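You operate a simulated robot arm through the tools that you are given. There is no shell and no other tool. Be economical: measure what you need, move in short steps, check, and stop when the job is done.

The job below is to be done with a simulated two-armed robot. You get a single attempt, and the scene is never put back.

JOB
Put one of the wide caps from the second shelf from the bottom of the open rack on top of the cream tape roll. Open the left door of the tall cupboard, put the brown tin on the bench top away on the second shelf from the bottom of the tall cupboard, then shut the door. Press the red plunger two times. Open the green drawer, take the yellow loop cap from there and leave it on the top of the small grey table, then shut the drawer. Open the side gate, fetch the hand brush and set it on the board of the grey stand and shut the gate again. Do these in any order. Set down upright: brown tin, yellow loop cap, hand brush.

Only the result counts: the job must be done as asked and must still hold three seconds after the hand-in. Knocking over, shifting, dropping, spilling or breaking anything else fails it. A push-on lid holds only when it is set on centred and level and pressed home; a screw cap is set on level and turned clockwise until tight.

ROBOT AND FRAMES
Two 6-joint arms with two-finger parallel grippers on one trunk, on a base that drives. Base frame: it is fixed to the floor where the robot stands at the start and does not move with it; the origin is under the middle of the robot, x ahead of it, y to its left, z up. Units: cm, degrees, N and s.
The left shoulder is at the start at [28, 18.5, 78], the right one opposite. With the tool pointing down near the work surface each hand reaches from about 56 to 94 cm from the robot's upright axis, wherever it stands, measured 20 degrees to its own side. Places, roughly: board of the grey stand [-150, -280, 60]; brown tin (8x8x9 cm) [-50, -80, 80]; cream tape roll (8x8x5 cm) [130, -30, 60]; green drawer [-170, -960, 60]; hand brush (12x5x8 cm) [-120, -770, 90]; left door of the tall cupboard [-20, 110, 90]; red plunger [-60, -100, 90]; second shelf of the tall cupboard [10, 110, 50]; side gate [-120, -250, 60]; top of the small grey table [-180, -970, 70]; wide cap (6x6x4 cm) [120, 0, 60]; yellow loop cap (5x5x8 cm) [-180, -960, 60]. Payload 1.57 kg a hand.
The tool frame of a hand sits at the grasp point between the pads (the TCP): z along the fingers, y along the line on which they close. The tips reach 3 cm beyond it. The gripper opens to 8 cm. The fingers are 1.7 cm wide and 1.2 cm thick; the gripper's body (4 by 8.2 cm) begins 8 cm behind the TCP.
Orientation is told as [roll, pitch, yaw] about the base's x, y, z axes, in that order, counted from this pose: with the fingers straight down and closing along the base's y, the tool's x points along the base's -x, its y along +y and its z along -z.

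CONTROLS
- The arms move only by the tool jog_arm. It takes "left_steps", "right_steps" or both (then of equal length, played together; a hand with none holds still); each is a list of rows, each a list of 7 numbers: the turn, a rotation vector about the base's x, y, z in degrees, then the shift along the base's x, y, z in cm, then the opening, from 0 (shut) to 1 (fully open). In form: [[wx, wy, wz, x, y, z, gripper], ...]. A call has 1 to 20 rows; each row is the pose to reach, as a shift and turn from the pose commanded when the call began. A row lasts 0.2 s, in which the tool goes at most 5 cm and 8.6 degrees; a call with a longer step from one row to the next is refused whole, and so is a gripper value outside its range. A pose out of reach is approached as far as the arm can. The call stops where the force on the tool passes 40 N (or 10 N more than at its start, if that is more) or the arm is blocked; 0.2 s more then pass. Each finger travels about 15.3 cm/s and halts on what it meets, pressing with about 31 N; the grip force reading is that of the motor and also rises with nothing between the fingers. The clock runs only during rows and for 0.2 s after the last one: add rows that repeat a pose to give the fingers time. It gives the time, the measured TCP pose, the force on the tool (base axes), the opening and the grip force at its end, in the units of the frame above (readings bear some noise), with the torque about the TCP (base axes, N m) and any sound that the robot's microphone picked up.
- Cameras (640 x 400 px; columns grow to the right, rows downward): "scene" is now at [23.26, 2.43, 121.75]; the picture's right is [0.32, -0.95, 0.00], its down [-0.70, -0.24, -0.67] and it looks along [0.63, 0.21, -0.74] (base axes); focal length 259 px, centre (320, 200). "left" rides on the left gripper at [7.2, 0.7, -12.2] in its tool frame; the picture's right is [-0.09, 1.00, 0.00], its down [-0.84, -0.08, -0.54] and it looks along [-0.54, -0.05, 0.84] (tool axes); focal length 238 px, centre (320, 200). "right" rides on the right gripper at [7.2, -0.7, -12.2] in its tool frame; the picture's right is [0.09, 1.00, 0.00], its down [-0.84, 0.08, -0.54] and it looks along [-0.54, 0.05, 0.84] (tool axes); focal length 238 px, centre (320, 200). There is no depth. A picture from a camera that has moved, and an enlarged one, comes with that camera's place and axes in the base frame and with its lens.
- camera(camera): a new picture of that camera. No time passes.
- raise_lower(by): slides the trunk up (or, below 0, down) by that many cm; the arms and the scene camera ride with it, the base frame stays. It gives what a move gives, with no picture.
- base_move(legs): drives the robot by 1 to 6 legs, each [ahead, turn to the left] in cm and degrees, along the robot's own axes; the way and the turn of a leg run together, so that a leg with both is an arc; at most 150 cm and 180 degrees a leg. The arms and the cameras ride along, it lands a little off, and it stops where it bumps. It gives what a move gives.
- turn_head(pan, tilt): turns the head with the scene camera to pan (to the left, within 86 degrees either way) and tilt (down, from -29 to 69), counted from straight ahead of the robot. It gives what a move gives.
- inspect(camera, box): a new picture of the part [left, top, right, bottom] of that camera's present view, enlarged. No time passes.
- hand_in(): hands the job in; it is judged then, once.

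Go step by step. Nothing tells you exact positions but the pictures and the camera data: compare them with the known pose of the tool, close in by small moves and look again before you grip or let go. The budget is 217 turns and 212 pictures, counting those below and the enlarged ones. Unless the task says otherwise, let go and move clear before handing in, and close with one line.

The tools are called after "Emit:" as name(argument=value, ...) on one line, values as JSON. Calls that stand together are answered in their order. jog_arm: Moves the arms, as the interface text tells. Its arguments: {"type":"object","properties":{"left_steps":{"type":"array"},"right_steps":{"type":"array"}},"required":[]} The other tools are called the same way: raise_lower (by) slides the trunk up or down; base_move (legs) drives the base; turn_head (pan, tilt) turns the head that bears the scene camera; camera (camera) takes a picture; inspect (camera, box) takes an enlarged picture of a part of a camera's view; hand_in () hands the job in.

At the start:

```text
time: 0.0
left_eef_pos: [54.04, 15.64, 80.29]
left_tcp_rot: [0.0, 0.1, -0.1]
left_wrist_force: [0.9, -0.4, 0.0]
left_ft_torque: [0.0, 0.02, -0.02]
left_finger_gap: 8.01
left_grasp_force: 0.0
right_eef_pos: [54.2, -27.16, 81.41]
right_tcp_rot: [0.1, -0.1, 0.0]
right_wrist_force: [0.6, -0.2, 0.4]
right_ft_torque: [0.0, -0.02, -0.02]
right_finger_gap: 7.99
right_grasp_force: 0.0
trunk travel left (down, up): [-47.5, 51.5]
robot x, y, heading: [0.2, -0.03, 0.2]
head pan, tilt: [18.6, 48.0]
```

scene: 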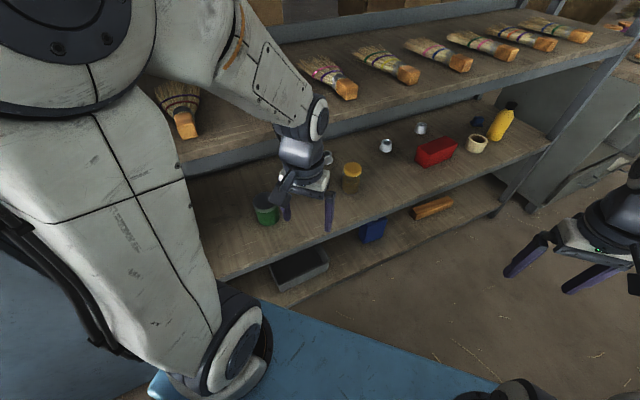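
right: 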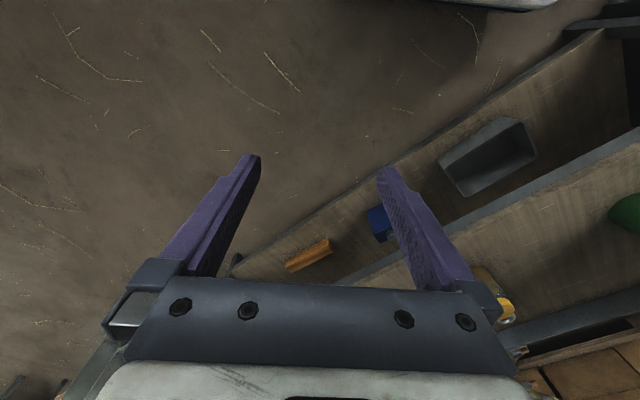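
left: 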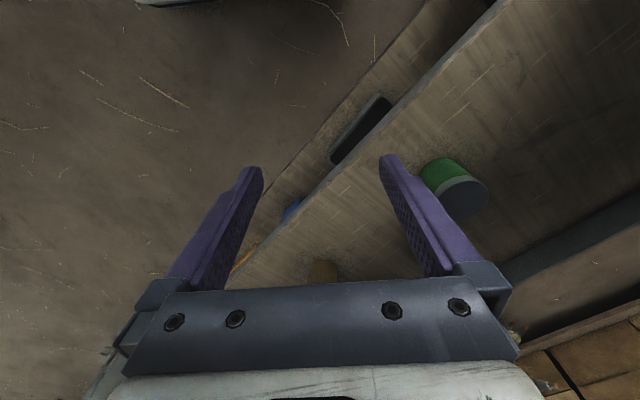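

I see the open rack ahead, with small silvery pieces, a red box, and a cream ring on its second shelf. I'll look closer before driving.

Emit:
inspect(camera="scene", box=[330, 80, 550, 220])

Emit:
turn_head(pan=-10, tilt=25)

Emit:
camera(camera="scene")

```text
2.86 times, centred on (440, 150) of scene
camera zoom: at [23.26, 2.43, 121.75], right [0.32, -0.95, 0.0], down [-0.7, -0.24, -0.67], along [0.63, 0.21, -0.74], focal length 739 px, centre (-23, 343)
```

zoom: 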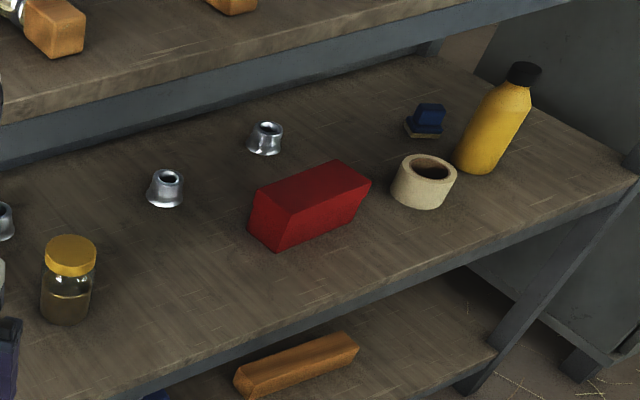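

```text
time: 0.9
left_eef_pos: [53.98, 15.62, 80.27]
left_tcp_rot: [0.0, 0.0, 0.0]
left_wrist_force: [-0.9, -0.7, 0.6]
left_ft_torque: [0.04, 0.0, 0.02]
left_finger_gap: 8.01
left_grasp_force: 0.2
right_eef_pos: [54.16, -27.14, 81.33]
right_tcp_rot: [0.0, 0.0, 0.0]
right_wrist_force: [-1.0, -0.8, -0.1]
right_ft_torque: [0.04, 0.03, 0.01]
right_finger_gap: 8.01
right_grasp_force: 0.0
trunk travel left (down, up): [-47.5, 51.5]
robot x, y, heading: [-0.15, -0.16, -0.0]
head pan, tilt: [-10.0, 25.0]
```

```text
207 pictures are left
camera scene: at [24.86, -1.67, 125.22], right [-0.17, -0.98, 0.0], down [-0.42, 0.07, -0.91], along [0.89, -0.16, -0.42], focal length 259 px, centre (320, 200)
```

scene: 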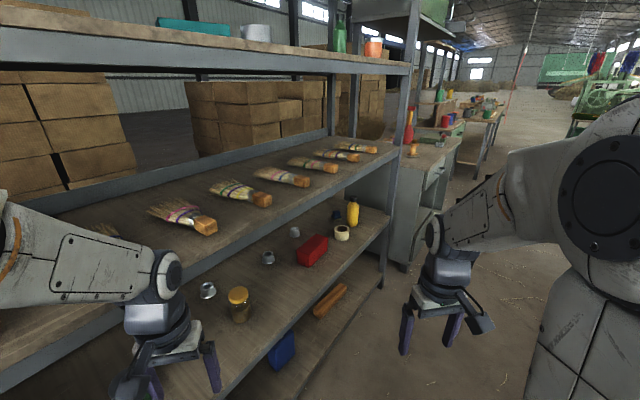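

I take the caps at about (100,25), (115,4) and (134,-8) and the roll at about (125,-30). The rack front runs at 45°, so I'll check the space on my right and left before driving.

Emit:
turn_head(pan=-80, tilt=20)

Emit:
camera(camera="scene")

Emit:
turn_head(pan=80, tilt=20)

Emit:
camera(camera="scene")

```text
time: 2.3
left_eef_pos: [54.06, 15.55, 80.1]
left_tcp_rot: [-0.1, 0.0, 0.1]
left_wrist_force: [0.2, -0.2, -0.2]
left_ft_torque: [-0.03, -0.02, -0.02]
left_finger_gap: 7.99
left_grasp_force: 0.1
right_eef_pos: [54.19, -27.18, 81.31]
right_tcp_rot: [0.0, 0.0, 0.0]
right_wrist_force: [0.3, -0.2, 0.1]
right_ft_torque: [0.02, -0.02, 0.01]
right_finger_gap: 7.99
right_grasp_force: 0.0
trunk travel left (down, up): [-47.5, 51.5]
robot x, y, heading: [-0.06, 0.15, -0.2]
head pan, tilt: [-80.0, 20.0]
```

```text
206 pictures are left
camera scene: at [17.41, -9.25, 126.04], right [-0.98, -0.17, 0.0], down [-0.06, 0.34, -0.94], along [0.16, -0.93, -0.34], focal length 259 px, centre (320, 200)
```

scene: 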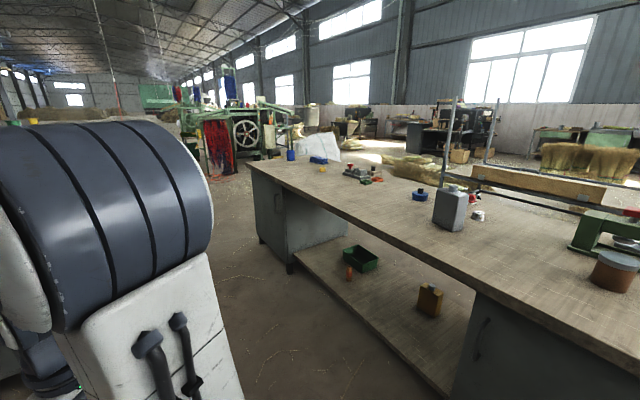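

```text
time: 4.8
left_eef_pos: [54.07, 15.63, 80.32]
left_tcp_rot: [-0.1, 0.0, 0.0]
left_wrist_force: [-0.1, 0.2, -0.1]
left_ft_torque: [-0.02, 0.01, 0.03]
left_finger_gap: 8.0
left_grasp_force: 0.1
right_eef_pos: [54.18, -27.16, 81.4]
right_tcp_rot: [0.0, 0.0, 0.1]
right_wrist_force: [-0.4, 0.2, -0.1]
right_ft_torque: [0.0, 0.03, 0.01]
right_finger_gap: 8.01
right_grasp_force: 0.0
trunk travel left (down, up): [-47.5, 51.5]
robot x, y, heading: [0.34, 0.2, 0.2]
head pan, tilt: [80.0, 20.0]
```

```text
205 pictures are left
camera scene: at [17.41, 9.09, 126.04], right [0.98, -0.17, 0.0], down [-0.06, -0.34, -0.94], along [0.16, 0.93, -0.34], focal length 259 px, centre (320, 200)
```

scene: 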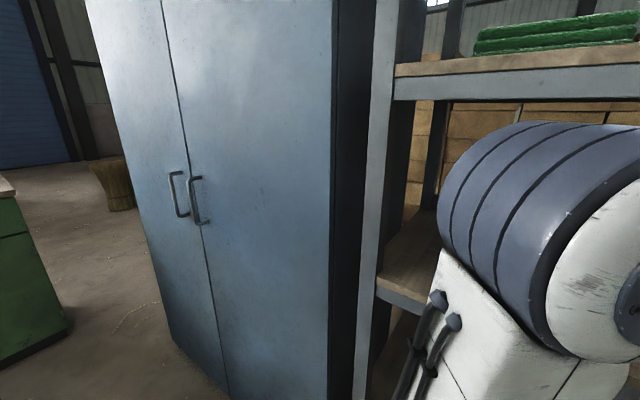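

Aisle between rack and bench is about 110 cm wide; tin and press stand on the bench, the cupboard is at my left. I'll drive down the aisle and face the rack.

Emit:
base_move(legs=[[0, -52], [65, 0], [0, 97]])

Emit:
turn_head(pan=-10, tilt=40)

Emit:
camera(camera="scene")

```text
time: 14.8
left_eef_pos: [66.85, -1.84, 80.17]
left_tcp_rot: [0.0, -0.1, 45.0]
left_wrist_force: [-1.2, 0.0, -0.3]
left_ft_torque: [-0.06, -0.01, -0.01]
left_finger_gap: 8.01
left_grasp_force: 0.0
right_eef_pos: [97.21, -31.93, 81.36]
right_tcp_rot: [0.0, 0.0, 45.2]
right_wrist_force: [-1.0, -0.6, -0.2]
right_ft_torque: [0.0, 0.02, 0.0]
right_finger_gap: 8.03
right_grasp_force: 0.0
trunk travel left (down, up): [-47.5, 51.5]
robot x, y, heading: [39.74, -51.28, 44.9]
head pan, tilt: [80.0, 20.0]
```

```text
time: 16.5
left_eef_pos: [66.87, -1.79, 80.31]
left_tcp_rot: [0.1, 0.0, 45.1]
left_wrist_force: [-0.1, 0.6, -0.9]
left_ft_torque: [0.02, 0.02, 0.01]
left_finger_gap: 8.01
left_grasp_force: 0.2
right_eef_pos: [97.23, -31.86, 81.29]
right_tcp_rot: [0.0, -0.1, 45.0]
right_wrist_force: [-0.1, 0.0, -0.1]
right_ft_torque: [0.0, -0.02, -0.01]
right_finger_gap: 8.01
right_grasp_force: 0.0
trunk travel left (down, up): [-47.5, 51.5]
robot x, y, heading: [39.75, -51.23, 45.0]
head pan, tilt: [-10.0, 40.0]
```

```text
204 pictures are left
camera scene: at [57.76, -35.01, 122.9], right [0.57, -0.82, 0.0], down [-0.53, -0.37, -0.77], along [0.63, 0.44, -0.64], focal length 259 px, centre (320, 200)
```

scene: 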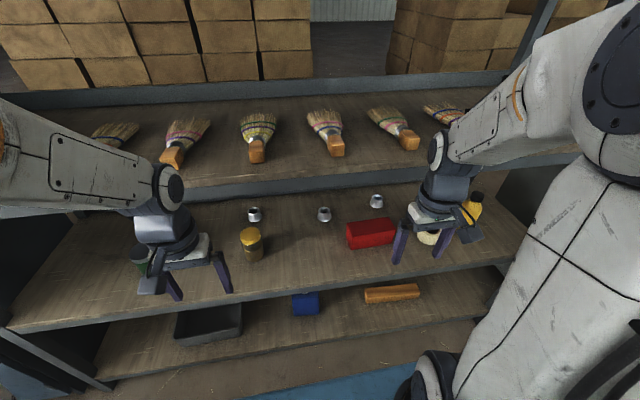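

Emit:
inspect(camera="scene", box=[230, 170, 490, 300])

```text
2.46 times, centred on (360, 235) of scene
camera zoom: at [57.76, -35.01, 122.9], right [0.57, -0.82, 0.0], down [-0.53, -0.37, -0.77], along [0.63, 0.44, -0.64], focal length 637 px, centre (222, 114)
```

zoom: 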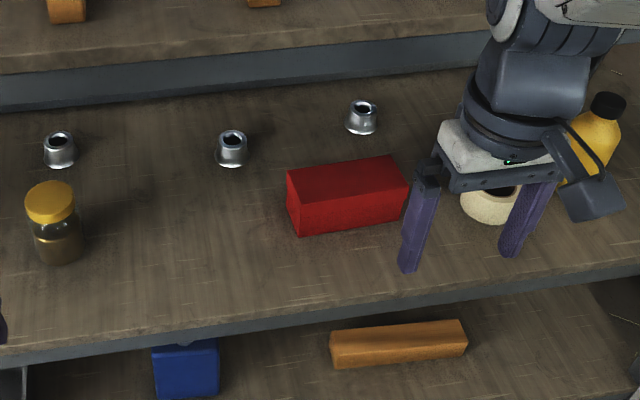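

Triangulating gives shelf z≈54.5, cap at (116.8,4.4), roll centre (129.5,-31) with top ≈59.5. I'll lower the trunk and tilt the right hand 45° forward at the rack front.

Emit:
raise_lower(by=-14)

Emit:
jog_arm(right_steps=[[0, 0, 0, -2.8, 2.8, 0, 1], [0, 0, 0, -5.6, 5.6, 0, 1], [0, 0, 0, -8.3, 8.3, 1, 1], [5.3, -5.3, 0, -8.3, 8.3, 2, 1], [10.6, -10.6, 0, -8.3, 8.3, 2, 1], [15.9, -15.9, 0, -8.3, 8.3, 2, 1], [21.2, -21.2, 0, -7.3, 9.3, 2, 1], [26.5, -26.5, 0, -5.3, 11.3, 2, 1], [31.8, -31.8, 0, -3.3, 13.3, 2, 1]])

Emit:
camera(camera="scene")

```text
time: 18.2
left_eef_pos: [66.86, -1.81, 66.27]
left_tcp_rot: [0.0, 0.1, 45.1]
left_wrist_force: [-0.2, 0.0, 0.5]
left_ft_torque: [0.0, 0.01, 0.0]
left_finger_gap: 7.99
left_grasp_force: 0.0
right_eef_pos: [97.18, -31.97, 67.36]
right_tcp_rot: [0.0, 0.0, 45.2]
right_wrist_force: [0.1, -0.8, -0.3]
right_ft_torque: [-0.01, 0.04, -0.04]
right_finger_gap: 8.01
right_grasp_force: 0.0
trunk travel left (down, up): [-33.5, 65.5]
robot x, y, heading: [39.45, -51.1, 45.0]
head pan, tilt: [-10.0, 40.0]
```

```text
time: 20.2
left_eef_pos: [66.9, -1.84, 66.09]
left_tcp_rot: [0.0, 0.1, 45.1]
left_wrist_force: [0.2, 0.5, 0.2]
left_ft_torque: [-0.03, 0.03, 0.05]
left_finger_gap: 7.99
left_grasp_force: 0.0
right_eef_pos: [94.82, -17.77, 71.52]
right_tcp_rot: [-1.3, -40.9, 45.0]
right_wrist_force: [-0.4, 0.0, -1.2]
right_ft_torque: [0.02, -0.02, 0.02]
right_finger_gap: 8.0
right_grasp_force: 0.0
right hand out of reach, approached as far as the arm can: row 6, 7, 8, 9
trunk travel left (down, up): [-33.5, 65.5]
robot x, y, heading: [39.86, -50.98, 45.1]
head pan, tilt: [-10.0, 40.0]
```

```text
202 pictures are left
camera scene: at [57.76, -35.02, 108.9], right [0.57, -0.82, 0.0], down [-0.53, -0.37, -0.77], along [0.63, 0.44, -0.64], focal length 259 px, centre (320, 200)
```

scene: 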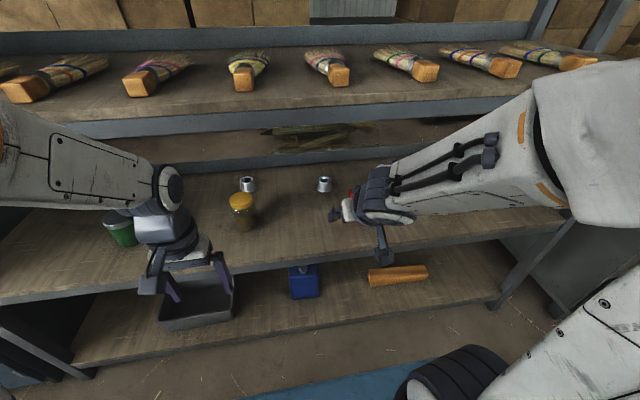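

Right hand is tilted near its inner reach limit; going forward should free it. Next I'll advance under the upper shelf at about z 69, short of the cap, and look.

Emit:
jog_arm(right_steps=[[0, 0, 0, 3, 3, 0, 1], [0, 0, 0, 6, 6, 0, 1], [0, 0, 0, 9, 9, 0, 1], [0, 0, 0, 12, 12, 0, 1], [0, 0, 0, 15, 15, 0, 1]])

Emit:
camera(camera="right")

Emit:
camera(camera="scene")

```text
time: 21.6
left_eef_pos: [66.8, -1.88, 66.31]
left_tcp_rot: [0.0, 0.1, 45.2]
left_wrist_force: [-0.5, -0.3, -0.5]
left_ft_torque: [0.03, 0.04, -0.02]
left_finger_gap: 8.0
left_grasp_force: 0.0
right_eef_pos: [106.67, -6.22, 66.35]
right_tcp_rot: [-2.2, -33.1, 45.8]
right_wrist_force: [0.2, 0.0, -0.3]
right_ft_torque: [-0.03, 0.03, 0.02]
right_finger_gap: 7.99
right_grasp_force: 0.1
trunk travel left (down, up): [-33.5, 65.5]
robot x, y, heading: [40.01, -51.36, 45.0]
head pan, tilt: [-10.0, 40.0]
stopped in row 5 (right hand): the arm was blocked; the commanded pose is now the measured one
```

```text
201 pictures are left
camera right: at [98.04, -15.31, 72.64], right [-0.75, 0.66, -0.08], down [0.21, 0.36, 0.91], along [0.62, 0.66, -0.41], focal length 238 px, centre (320, 200)
```

right: 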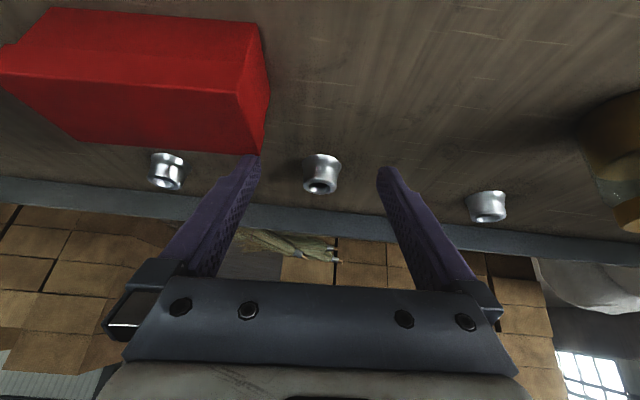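

```text
200 pictures are left
camera scene: at [57.67, -35.18, 108.95], right [0.57, -0.82, 0.0], down [-0.53, -0.37, -0.77], along [0.63, 0.44, -0.64], focal length 259 px, centre (320, 200)
```

scene: 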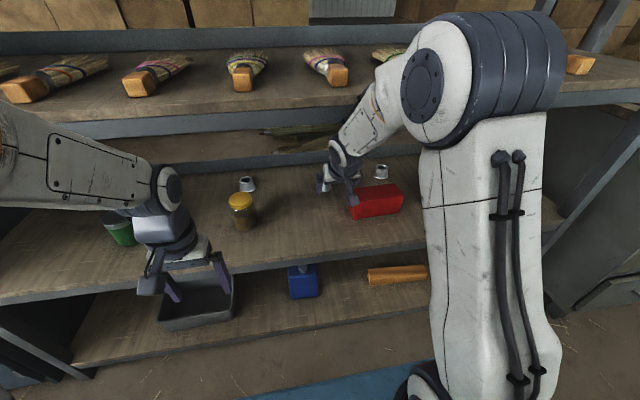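

The forearm was blocked by the upper shelf's lip, so the elbow is too high. I'll back straight out, then lower the trunk so the arm enters flatter.

Emit:
base_move(legs=[[-20, 0]])

Emit:
camera(camera="scene")

```text
time: 23.2
left_eef_pos: [52.67, -16.26, 66.3]
left_tcp_rot: [-0.1, 0.1, 44.9]
left_wrist_force: [0.1, 0.2, 0.3]
left_ft_torque: [0.02, -0.03, -0.05]
left_finger_gap: 8.0
left_grasp_force: 0.1
right_eef_pos: [92.76, -20.54, 66.61]
right_tcp_rot: [-2.2, -33.4, 45.5]
right_wrist_force: [-0.7, 0.1, 0.4]
right_ft_torque: [0.01, -0.03, 0.04]
right_finger_gap: 8.0
right_grasp_force: 0.1
trunk travel left (down, up): [-33.5, 65.5]
robot x, y, heading: [25.65, -65.26, 44.9]
head pan, tilt: [-10.0, 40.0]
```

```text
199 pictures are left
camera scene: at [43.52, -49.36, 108.9], right [0.57, -0.82, 0.0], down [-0.53, -0.37, -0.77], along [0.63, 0.44, -0.64], focal length 259 px, centre (320, 200)
```

scene: 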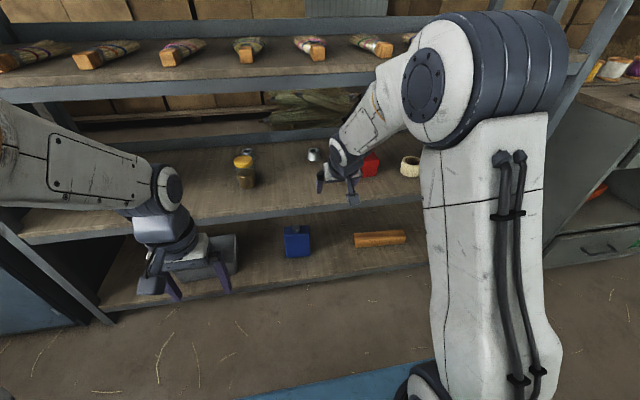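

Emit:
raise_lower(by=-16)

Emit:
jog_arm(right_steps=[[0, 0, 0, 0, 0, 4, 1], [0, 0, 0, 0, 0, 8, 1], [0, 0, 0, 0, 0, 12, 1], [0, 0, 0, 1, 1, 15, 1], [0, 0, 0, 4, 4, 17, 1], [4, -4, 0, 7, 7, 17, 1], [8, -8, 0, 10, 10, 17, 1]])

Emit:
camera(camera="scene")

Emit:
camera(camera="left")

```text
time: 25.0
left_eef_pos: [52.58, -16.34, 50.32]
left_tcp_rot: [0.0, 0.1, 45.0]
left_wrist_force: [0.4, 0.2, -0.3]
left_ft_torque: [0.02, 0.0, -0.03]
left_finger_gap: 8.0
left_grasp_force: 0.0
right_eef_pos: [92.83, -20.58, 50.64]
right_tcp_rot: [-2.2, -33.4, 45.4]
right_wrist_force: [0.6, -0.4, -1.2]
right_ft_torque: [0.01, 0.01, 0.02]
right_finger_gap: 7.99
right_grasp_force: 0.0
trunk travel left (down, up): [-17.5, 81.5]
robot x, y, heading: [25.32, -65.05, 44.7]
head pan, tilt: [-10.0, 40.0]
```

```text
time: 26.6
left_eef_pos: [52.72, -16.25, 50.13]
left_tcp_rot: [0.1, 0.0, 44.9]
left_wrist_force: [0.1, -0.1, 0.3]
left_ft_torque: [0.02, 0.01, 0.05]
left_finger_gap: 8.01
left_grasp_force: 0.0
right_eef_pos: [102.91, -10.61, 67.51]
right_tcp_rot: [-2.3, -44.8, 45.5]
right_wrist_force: [0.6, -0.8, 1.1]
right_ft_torque: [0.01, 0.02, -0.01]
right_finger_gap: 7.98
right_grasp_force: 0.1
trunk travel left (down, up): [-17.5, 81.5]
robot x, y, heading: [25.78, -65.41, 44.8]
head pan, tilt: [-10.0, 40.0]
```

```text
198 pictures are left
camera scene: at [43.51, -49.37, 92.9], right [0.57, -0.82, 0.0], down [-0.53, -0.37, -0.77], along [0.63, 0.44, -0.64], focal length 259 px, centre (320, 200)
```

scene: 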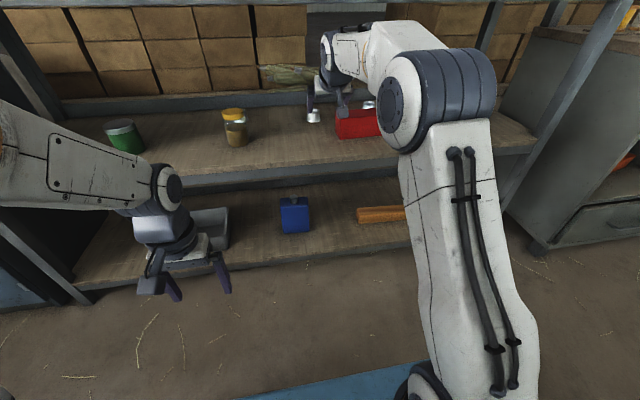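

```text
197 pictures are left
camera left: at [47.02, -20.87, 62.54], right [-0.64, 0.77, 0.0], down [0.65, 0.54, 0.54], along [0.42, 0.34, -0.84], focal length 238 px, centre (320, 200)
```

left: 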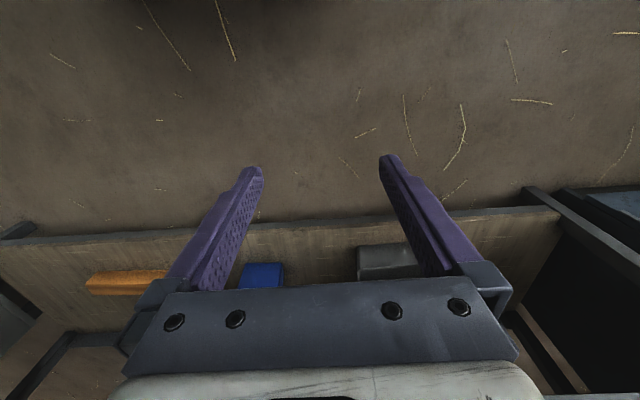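

Emit:
jog_arm(right_steps=[[0, 0, 0, 2.5, 3, 0, 1], [0, 0, 0, 5, 6, 0, 1], [0, 0, 0, 7.5, 9, -1, 1], [0, 0, 0, 9.5, 11, -2, 1]])

Emit:
camera(camera="right")

Emit:
camera(camera="scene")

```text
time: 27.6
left_eef_pos: [52.64, -16.14, 50.31]
left_tcp_rot: [0.1, -0.1, 45.0]
left_wrist_force: [-0.3, 0.3, 0.6]
left_ft_torque: [0.0, -0.01, 0.02]
left_finger_gap: 7.98
left_grasp_force: 0.0
right_eef_pos: [107.77, -3.4, 63.61]
right_tcp_rot: [-2.3, -44.8, 45.5]
right_wrist_force: [-0.4, 0.1, 1.3]
right_ft_torque: [-0.02, 0.04, 0.02]
right_finger_gap: 7.98
right_grasp_force: 0.0
right hand out of reach, approached as far as the arm can: row 2, 3, 4
trunk travel left (down, up): [-17.5, 81.5]
robot x, y, heading: [25.1, -65.45, 44.7]
head pan, tilt: [-10.0, 40.0]
```

```text
196 pictures are left
camera right: at [98.46, -13.17, 67.07], right [-0.74, 0.67, -0.09], down [0.08, 0.22, 0.97], along [0.67, 0.71, -0.22], focal length 238 px, centre (320, 200)
```

right: 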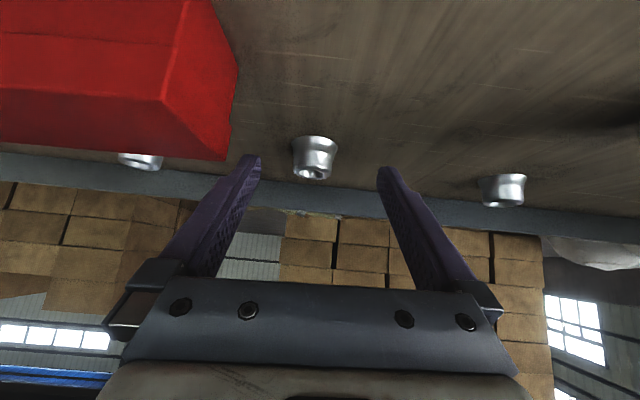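

```text
195 pictures are left
camera scene: at [43.51, -49.37, 92.89], right [0.57, -0.82, 0.0], down [-0.53, -0.37, -0.77], along [0.63, 0.44, -0.64], focal length 259 px, centre (320, 200)
```

scene: 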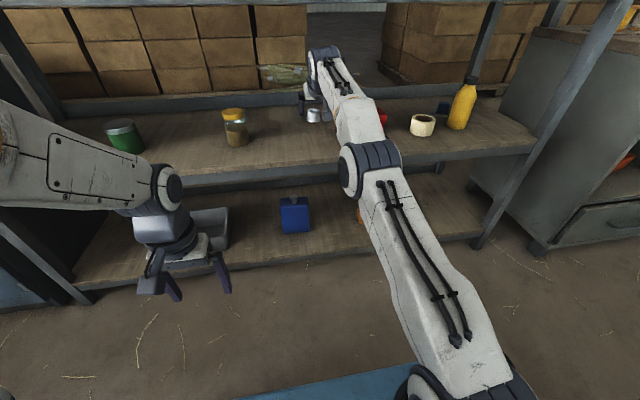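

The cap is confirmed near (117,4.4), centred between the fingers, and the stretched arm fits under the lip. I'll drive forward 9 cm to bring the hand over it.

Emit:
base_move(legs=[[9.5, 0]])

Emit:
camera(camera="right")

Emit:
camera(camera="scene")

```text
time: 28.7
left_eef_pos: [59.56, -9.42, 50.24]
left_tcp_rot: [0.0, 0.0, 44.9]
left_wrist_force: [-0.6, -0.7, 0.0]
left_ft_torque: [0.02, 0.01, -0.02]
left_finger_gap: 8.02
left_grasp_force: 0.1
right_eef_pos: [114.84, 3.25, 63.43]
right_tcp_rot: [-2.3, -44.8, 45.4]
right_wrist_force: [-0.3, 0.1, -0.4]
right_ft_torque: [-0.01, 0.0, -0.05]
right_finger_gap: 8.01
right_grasp_force: 0.1
trunk travel left (down, up): [-17.5, 81.5]
robot x, y, heading: [32.19, -58.71, 44.5]
head pan, tilt: [-10.0, 40.0]
```

```text
194 pictures are left
camera right: at [105.34, -6.49, 67.05], right [-0.73, 0.67, -0.09], down [0.08, 0.22, 0.97], along [0.67, 0.71, -0.22], focal length 238 px, centre (320, 200)
```

right: 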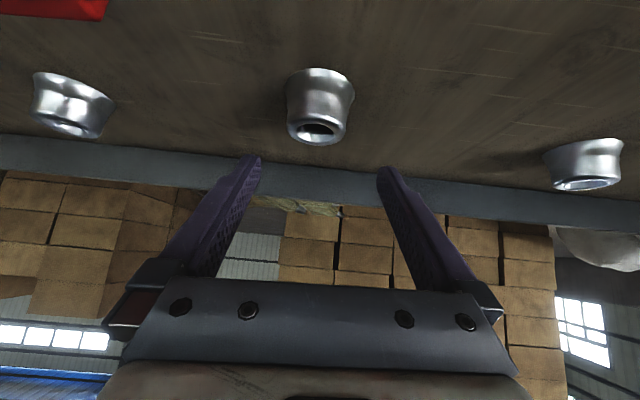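

```text
193 pictures are left
camera scene: at [50.36, -42.62, 92.9], right [0.57, -0.82, 0.0], down [-0.53, -0.37, -0.77], along [0.63, 0.44, -0.64], focal length 259 px, centre (320, 200)
```

scene: 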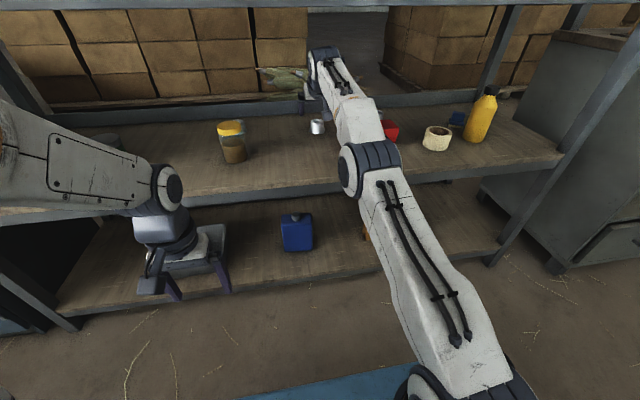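

Emit:
jog_arm(right_steps=[[0, 0, 0, 0.4, 0.2, -1, 1]])

```text
time: 29.1
left_eef_pos: [59.61, -9.47, 50.35]
left_tcp_rot: [0.0, -0.1, 44.9]
left_wrist_force: [0.2, -0.3, 0.1]
left_ft_torque: [0.01, -0.01, -0.03]
left_finger_gap: 8.0
left_grasp_force: 0.0
right_eef_pos: [115.08, 3.34, 62.35]
right_tcp_rot: [-2.3, -44.8, 45.3]
right_wrist_force: [-0.6, -0.2, -0.1]
right_ft_torque: [0.01, -0.02, -0.02]
right_finger_gap: 7.99
right_grasp_force: 0.1
trunk travel left (down, up): [-17.5, 81.5]
robot x, y, heading: [32.06, -58.61, 44.5]
head pan, tilt: [-10.0, 40.0]
```

Emit:
jog_arm(right_steps=[[0, 0, 0, 0.4, 0.2, -2, 1], [0, 0, 0, 0.8, 0.3, -4.1, 1]])

Emit:
camera(camera="right")

```text
time: 29.7
left_eef_pos: [59.55, -9.52, 50.2]
left_tcp_rot: [0.1, 0.0, 44.8]
left_wrist_force: [0.4, -0.6, 0.6]
left_ft_torque: [-0.04, -0.04, -0.02]
left_finger_gap: 7.99
left_grasp_force: 0.0
right_eef_pos: [116.06, 3.86, 58.35]
right_tcp_rot: [-2.4, -44.5, 45.4]
right_wrist_force: [0.8, -0.7, 0.5]
right_ft_torque: [-0.02, -0.02, 0.03]
right_finger_gap: 7.99
right_grasp_force: 0.0
trunk travel left (down, up): [-17.5, 81.5]
robot x, y, heading: [31.76, -58.63, 45.1]
head pan, tilt: [-10.0, 40.0]
```

```text
192 pictures are left
camera right: at [106.59, -5.89, 62.03], right [-0.73, 0.67, -0.09], down [0.08, 0.22, 0.97], along [0.67, 0.71, -0.22], focal length 238 px, centre (320, 200)
```

right: 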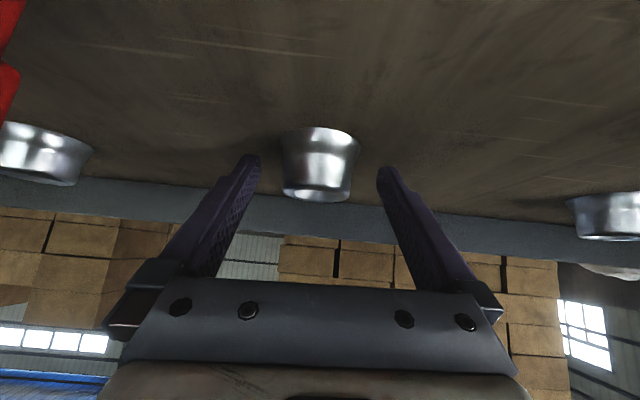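

The cap sits between the fingertips at mid height. Closing.

Emit:
jog_arm(right_steps=[[0, 0, 0, 0, 0, -0.5, 1], [0, 0, 0, 0, 0, -0.5, 0.5], [0, 0, 0, 0, 0, -0.5, 0.3], [0, 0, 0, 0, 0, -0.5, 0.3], [0, 0, 0, 0, 0, -0.5, 0.3]])

Emit:
camera(camera="right")

```text
time: 30.9
left_eef_pos: [59.5, -9.52, 50.27]
left_tcp_rot: [0.0, -0.2, 44.9]
left_wrist_force: [0.0, -0.2, -0.6]
left_ft_torque: [0.01, -0.03, 0.02]
left_finger_gap: 7.99
left_grasp_force: 0.0
right_eef_pos: [116.13, 3.98, 57.99]
right_tcp_rot: [-2.3, -44.8, 45.4]
right_wrist_force: [0.1, 0.9, 0.7]
right_ft_torque: [-0.01, -0.01, 0.04]
right_finger_gap: 5.66
right_grasp_force: 31.0
trunk travel left (down, up): [-17.5, 81.5]
robot x, y, heading: [32.24, -58.83, 44.6]
head pan, tilt: [-10.0, 40.0]
```

```text
191 pictures are left
camera right: at [106.69, -5.77, 61.57], right [-0.73, 0.67, -0.09], down [0.08, 0.22, 0.97], along [0.67, 0.71, -0.22], focal length 238 px, centre (320, 200)
```

right: 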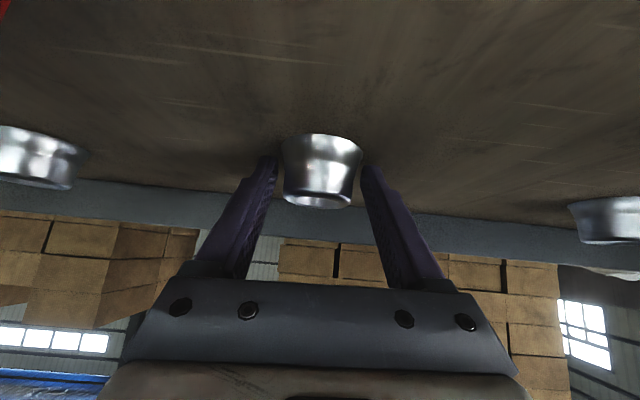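

Emit:
jog_arm(right_steps=[[0, 0, 0, 0, 0, 1.5, 0.3], [0, 0, 0, 0, 0, 4, 0.3], [0, 0, 0, 0, 0, 7, 0.3], [0, 0, 0, -2, -2, 9, 0.3]])

Emit:
camera(camera="right")

```text
time: 31.9
left_eef_pos: [59.55, -9.44, 50.3]
left_tcp_rot: [0.0, 0.0, 44.8]
left_wrist_force: [0.6, 0.1, -0.2]
left_ft_torque: [0.02, -0.01, 0.01]
left_finger_gap: 7.98
left_grasp_force: 0.1
right_eef_pos: [113.94, 1.75, 66.86]
right_tcp_rot: [-2.3, -44.6, 45.4]
right_wrist_force: [0.6, -0.7, -0.2]
right_ft_torque: [0.0, 0.0, 0.03]
right_finger_gap: 5.67
right_grasp_force: 31.4
right hand out of reach, approached as far as the arm can: row 2, 3
trunk travel left (down, up): [-17.5, 81.5]
robot x, y, heading: [32.16, -58.73, 44.7]
head pan, tilt: [-10.0, 40.0]
```

```text
190 pictures are left
camera right: at [104.52, -7.98, 70.46], right [-0.73, 0.67, -0.09], down [0.08, 0.22, 0.97], along [0.67, 0.71, -0.22], focal length 238 px, centre (320, 200)
```

right: 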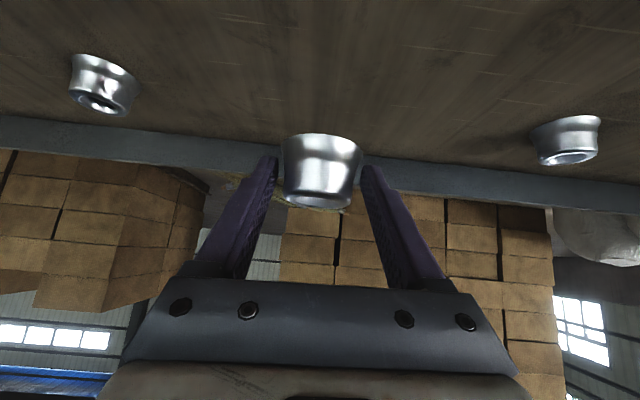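

Cap is held and level. I'll carry it at this height over toward the roll, stopping slightly nearer to me.

Emit:
jog_arm(right_steps=[[0, 0, 0, 0, -4, 0, 0.3], [0, 0, 0, 0, -8.5, 0, 0.3], [0, 0, 0, 2, -13, 0, 0.3], [0, 0, 0, 4, -17, 0, 0.3], [0, 0, 0, 6, -21, 0, 0.3], [0, 0, 0, 8.5, -25, 0, 0.3], [0, 0, 0, 11, -29, 0, 0.3], [0, 0, 0, 12.5, -32, 0, 0.3]])

Emit:
camera(camera="right")

Emit:
camera(camera="scene")

```text
time: 33.7
left_eef_pos: [59.4, -9.56, 50.45]
left_tcp_rot: [0.0, 0.1, 44.9]
left_wrist_force: [-0.2, -0.1, 0.7]
left_ft_torque: [0.04, 0.0, -0.04]
left_finger_gap: 8.02
left_grasp_force: 0.0
right_eef_pos: [130.38, -27.58, 70.49]
right_tcp_rot: [-2.3, -44.8, 45.6]
right_wrist_force: [-1.0, -0.2, -0.5]
right_ft_torque: [-0.03, -0.04, 0.01]
right_finger_gap: 5.64
right_grasp_force: 30.8
right hand out of reach, approached as far as the arm can: row 1, 2, 3, 4, 5, 6, 7, 8
trunk travel left (down, up): [-17.5, 81.5]
robot x, y, heading: [32.03, -58.7, 44.8]
head pan, tilt: [-10.0, 40.0]
```

```text
189 pictures are left
camera right: at [121.06, -37.43, 73.99], right [-0.74, 0.67, -0.09], down [0.08, 0.22, 0.97], along [0.67, 0.71, -0.21], focal length 238 px, centre (320, 200)
```

right: 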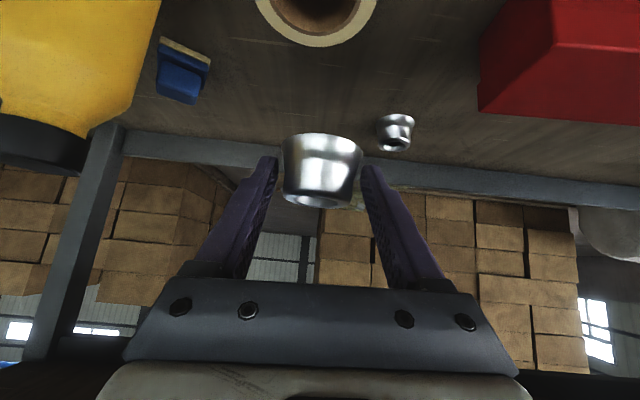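

```text
188 pictures are left
camera scene: at [50.38, -42.66, 93.0], right [0.57, -0.82, 0.0], down [-0.53, -0.36, -0.77], along [0.63, 0.43, -0.64], focal length 259 px, centre (320, 200)
```

scene: 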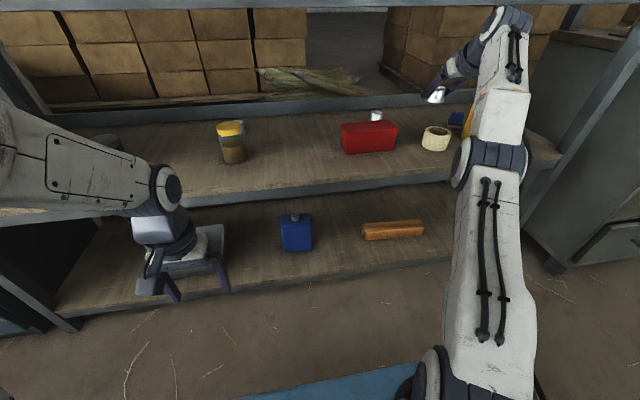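

The roll's centre is about (129.6,-30.5), and the arm is near full stretch. I'll shift back over the roll and come down a little, then look.

Emit:
jog_arm(right_steps=[[0, 0, 0, -0.7, -1.7, -1, 0.3], [0, 0, 0, -1.4, -3.3, -3, 0.3]])

Emit:
camera(camera="right")

Emit:
inspect(camera="scene", box=[380, 60, 520, 180])

```text
time: 34.3
left_eef_pos: [59.56, -9.46, 50.3]
left_tcp_rot: [0.1, 0.0, 44.8]
left_wrist_force: [-0.4, -0.6, -0.8]
left_ft_torque: [0.0, 0.02, 0.01]
left_finger_gap: 8.0
left_grasp_force: 0.0
right_eef_pos: [131.89, -30.44, 68.28]
right_tcp_rot: [-2.1, -44.7, 45.4]
right_wrist_force: [-0.1, 0.2, -0.4]
right_ft_torque: [-0.01, -0.03, -0.02]
right_finger_gap: 5.62
right_grasp_force: 30.6
right hand out of reach, approached as far as the arm can: row 1, 2
trunk travel left (down, up): [-17.5, 81.5]
robot x, y, heading: [32.26, -58.54, 44.6]
head pan, tilt: [-10.0, 40.0]
```

```text
187 pictures are left
camera right: at [122.58, -40.17, 71.98], right [-0.74, 0.67, -0.09], down [0.08, 0.22, 0.97], along [0.67, 0.71, -0.22], focal length 238 px, centre (320, 200)
```

right: 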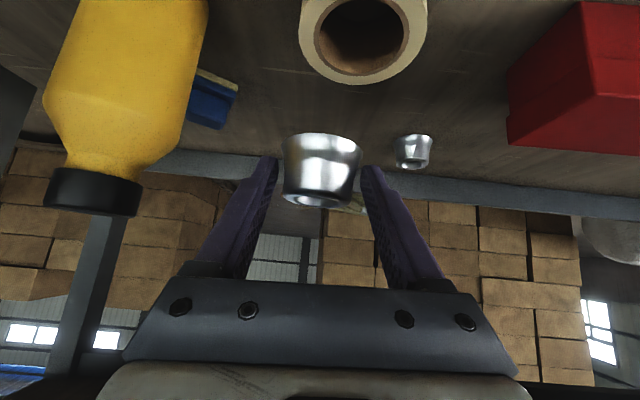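

```text
3.33 times, centred on (450, 120) of scene
camera zoom: at [50.34, -42.61, 92.91], right [0.57, -0.82, 0.0], down [-0.53, -0.37, -0.77], along [0.63, 0.44, -0.64], focal length 862 px, centre (-113, 467)
```

zoom: 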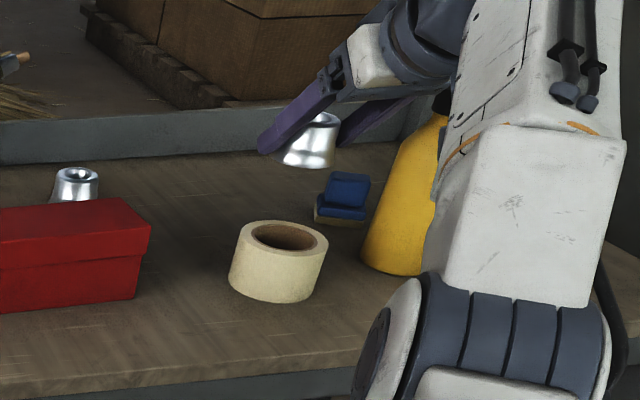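

The wrist seems limited at this yaw. I'll turn the tool a bit toward the arm's own azimuth while moving to above the roll, centre now estimated (129.1,-30.7).

Emit:
jog_arm(right_steps=[[0, 0, -8, -1.7, -0.3, 0, 0.3], [0, 0, -16, -3.4, -0.6, -1, 0.3], [0, 0, -16, -3.4, -0.6, -2, 0.3]])

Emit:
camera(camera="right")

```text
time: 35.1
left_eef_pos: [59.5, -9.29, 50.28]
left_tcp_rot: [0.0, 0.1, 44.9]
left_wrist_force: [0.5, -0.3, 0.1]
left_ft_torque: [0.01, 0.04, 0.02]
left_finger_gap: 8.0
left_grasp_force: 0.0
right_eef_pos: [132.97, -29.73, 69.46]
right_tcp_rot: [-2.4, -44.7, 29.5]
right_wrist_force: [1.3, 1.1, -0.1]
right_ft_torque: [-0.01, 0.01, -0.01]
right_finger_gap: 5.64
right_grasp_force: 30.9
right hand out of reach, approached as far as the arm can: row 1, 2, 3
trunk travel left (down, up): [-17.5, 81.5]
robot x, y, heading: [32.36, -58.42, 44.6]
head pan, tilt: [-10.0, 40.0]
```

```text
185 pictures are left
camera right: at [121.18, -36.47, 73.0], right [-0.52, 0.85, -0.09], down [0.14, 0.19, 0.97], along [0.84, 0.49, -0.22], focal length 238 px, centre (320, 200)
```

right: 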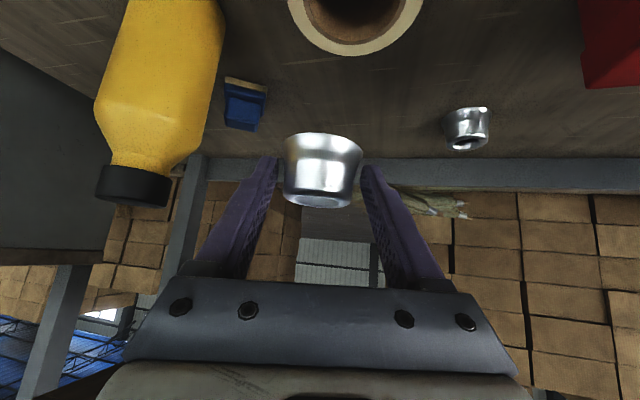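

It's the inner reach limit, so I'll back the base up 8 cm and then reach out to the roll.

Emit:
base_move(legs=[[-9, 0]])

Emit:
camera(camera="right")

```text
time: 36.2
left_eef_pos: [53.04, -15.83, 50.17]
left_tcp_rot: [0.0, 0.0, 44.9]
left_wrist_force: [0.1, 0.4, 0.1]
left_ft_torque: [-0.02, 0.03, -0.01]
left_finger_gap: 7.99
left_grasp_force: 0.1
right_eef_pos: [126.45, -36.1, 69.18]
right_tcp_rot: [-2.1, -44.6, 29.3]
right_wrist_force: [-0.3, 0.1, 0.5]
right_ft_torque: [0.04, -0.02, -0.01]
right_finger_gap: 5.64
right_grasp_force: 31.6
trunk travel left (down, up): [-17.5, 81.5]
robot x, y, heading: [25.9, -64.95, 44.9]
head pan, tilt: [-10.0, 40.0]
```

```text
184 pictures are left
camera right: at [114.73, -42.86, 72.83], right [-0.52, 0.85, -0.09], down [0.14, 0.19, 0.97], along [0.84, 0.49, -0.22], focal length 238 px, centre (320, 200)
```

right: 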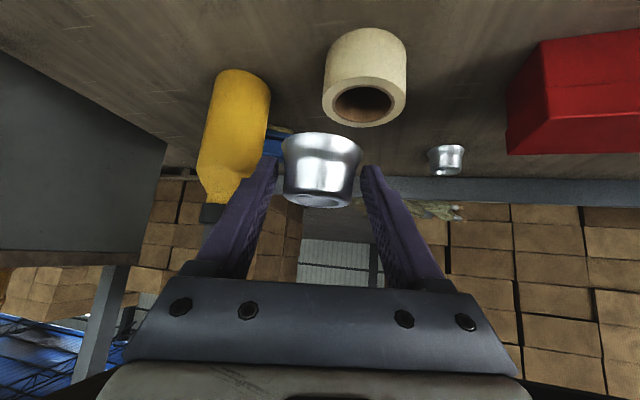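

Emit:
jog_arm(right_steps=[[0, 0, 0, 1, 2.5, 0, 0.3], [0, 0, 0, 2, 4.9, -1, 0.3], [0, 0, 0, 2, 4.9, -3, 0.3]])

Emit:
camera(camera="right")

Emit:
inspect(camera="scene", box=[380, 60, 520, 180])

```text
time: 37.0
left_eef_pos: [53.02, -15.8, 50.26]
left_tcp_rot: [-0.1, 0.0, 45.0]
left_wrist_force: [0.3, -0.3, -0.6]
left_ft_torque: [0.01, -0.02, 0.0]
left_finger_gap: 7.98
left_grasp_force: 0.2
right_eef_pos: [126.7, -31.87, 66.2]
right_tcp_rot: [-2.3, -44.6, 29.5]
right_wrist_force: [0.0, -1.0, -0.3]
right_ft_torque: [-0.01, 0.02, 0.03]
right_finger_gap: 5.63
right_grasp_force: 30.7
right hand out of reach, approached as far as the arm can: row 1, 2, 3
trunk travel left (down, up): [-17.5, 81.5]
robot x, y, heading: [25.65, -64.98, 44.5]
head pan, tilt: [-10.0, 40.0]
```

```text
183 pictures are left
camera right: at [114.93, -38.61, 69.72], right [-0.52, 0.85, -0.09], down [0.14, 0.19, 0.97], along [0.84, 0.49, -0.22], focal length 238 px, centre (320, 200)
```

right: 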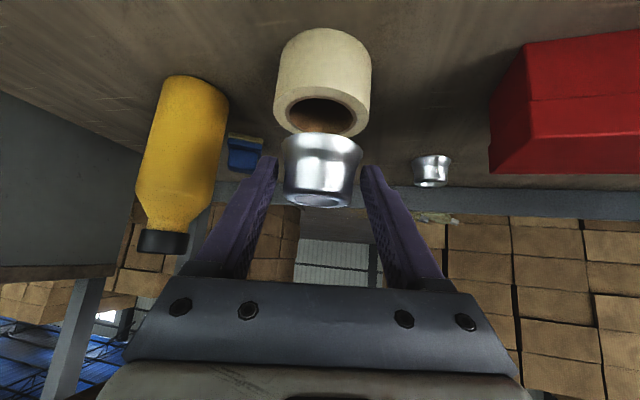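

```text
3.33 times, centred on (450, 120) of scene
camera zoom: at [43.89, -49.06, 92.9], right [0.57, -0.82, 0.0], down [-0.53, -0.37, -0.77], along [0.63, 0.44, -0.64], focal length 862 px, centre (-113, 467)
```

zoom: 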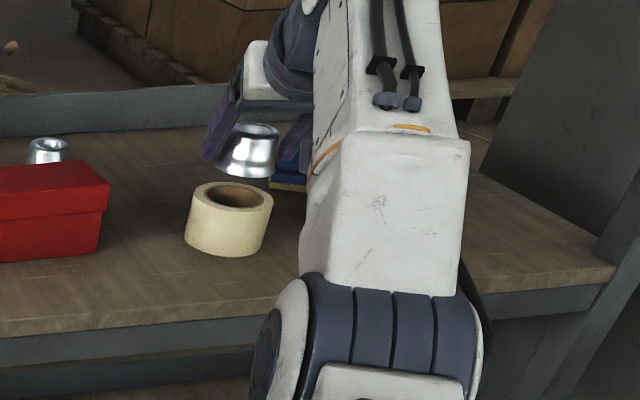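

I'm now at the outer limit and short by about 2 cm, so I'll drive forward 2 cm.

Emit:
base_move(legs=[[2.3, 0]])

Emit:
jog_arm(right_steps=[[0, 0, 0, 0, 0, -0.8, 0.3]])

Emit:
camera(camera="right")

Emit:
inspect(camera="scene", box=[380, 60, 520, 180])

```text
time: 37.8
left_eef_pos: [54.68, -14.22, 50.2]
left_tcp_rot: [0.0, 0.0, 44.9]
left_wrist_force: [-0.1, 0.2, -0.1]
left_ft_torque: [-0.01, 0.01, 0.0]
left_finger_gap: 7.99
left_grasp_force: 0.1
right_eef_pos: [128.25, -30.37, 66.11]
right_tcp_rot: [-2.2, -44.5, 29.4]
right_wrist_force: [0.7, 0.3, -1.1]
right_ft_torque: [-0.01, 0.02, -0.02]
right_finger_gap: 5.63
right_grasp_force: 31.2
trunk travel left (down, up): [-17.5, 81.5]
robot x, y, heading: [27.29, -63.8, 44.6]
head pan, tilt: [-10.0, 40.0]
```

```text
time: 38.2
left_eef_pos: [54.68, -14.23, 50.21]
left_tcp_rot: [0.0, 0.0, 44.9]
left_wrist_force: [0.7, 0.4, -0.6]
left_ft_torque: [0.01, -0.01, -0.03]
left_finger_gap: 8.02
left_grasp_force: 0.2
right_eef_pos: [128.52, -30.14, 65.39]
right_tcp_rot: [-2.2, -44.4, 29.5]
right_wrist_force: [-0.8, -0.1, 0.5]
right_ft_torque: [0.01, 0.01, 0.01]
right_finger_gap: 5.61
right_grasp_force: 30.1
trunk travel left (down, up): [-17.5, 81.5]
robot x, y, heading: [27.21, -63.26, 44.5]
head pan, tilt: [-10.0, 40.0]
```

```text
181 pictures are left
camera right: at [116.7, -36.94, 69.05], right [-0.52, 0.85, -0.09], down [0.14, 0.19, 0.97], along [0.84, 0.49, -0.22], focal length 238 px, centre (320, 200)
```

right: 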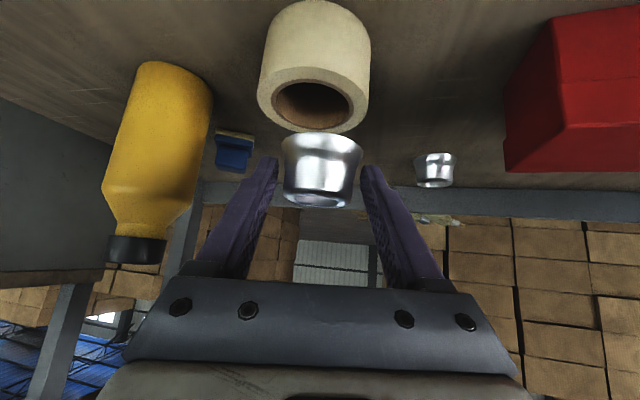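

```text
3.33 times, centred on (450, 120) of scene
camera zoom: at [45.53, -47.43, 92.9], right [0.57, -0.82, 0.0], down [-0.53, -0.37, -0.77], along [0.63, 0.44, -0.64], focal length 862 px, centre (-113, 467)
```

zoom: 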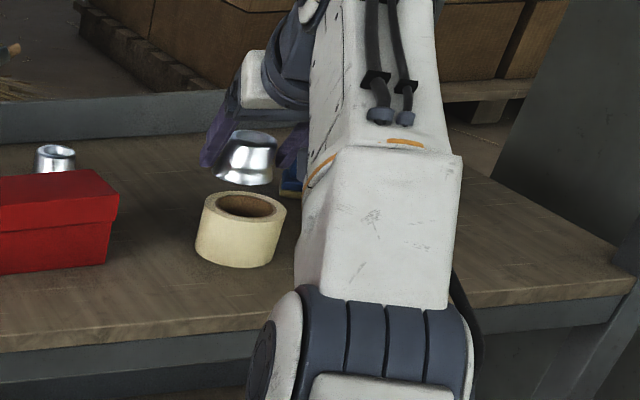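

Emit:
jog_arm(right_steps=[[0, 0, 0, 0.2, -0.5, -0.9, 0.3], [0, 0, 0, 0.2, -0.5, -1.8, 0.3]])

Emit:
camera(camera="right")

Emit:
inspect(camera="scene", box=[390, 80, 470, 140])

```text
time: 38.8
left_eef_pos: [54.72, -14.21, 50.21]
left_tcp_rot: [0.0, -0.1, 44.9]
left_wrist_force: [-0.4, 0.1, -0.1]
left_ft_torque: [0.0, 0.02, -0.01]
left_finger_gap: 8.02
left_grasp_force: 0.1
right_eef_pos: [129.39, -30.49, 63.72]
right_tcp_rot: [-2.2, -44.5, 29.6]
right_wrist_force: [-0.3, -0.2, -0.8]
right_ft_torque: [-0.03, -0.04, 0.01]
right_finger_gap: 5.58
right_grasp_force: 30.7
right hand out of reach, approached as far as the arm can: row 1, 2
trunk travel left (down, up): [-17.5, 81.5]
robot x, y, heading: [27.45, -63.47, 44.6]
head pan, tilt: [-10.0, 40.0]
```

```text
179 pictures are left
camera right: at [117.52, -37.27, 67.42], right [-0.52, 0.85, -0.09], down [0.14, 0.19, 0.97], along [0.84, 0.49, -0.22], focal length 238 px, centre (320, 200)
```

right: 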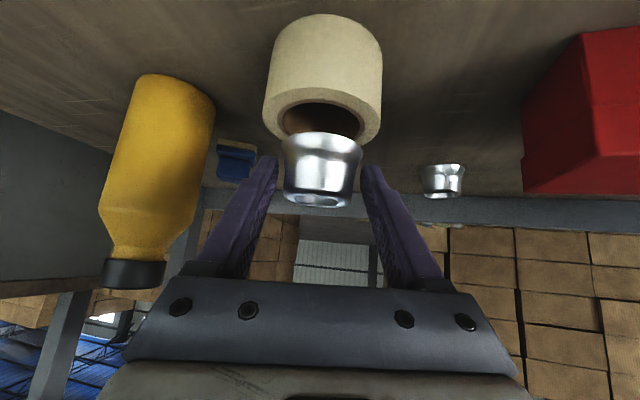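

```text
6.67 times, centred on (430, 110) of scene
camera zoom: at [45.53, -47.43, 92.9], right [0.57, -0.82, 0.0], down [-0.53, -0.37, -0.77], along [0.63, 0.44, -0.64], focal length 1724 px, centre (-413, 800)
```

zoom: 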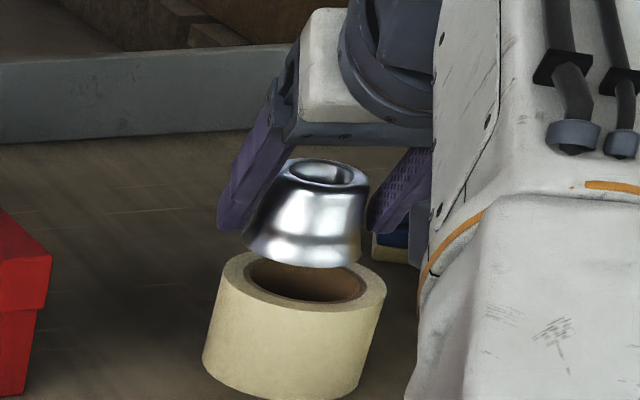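

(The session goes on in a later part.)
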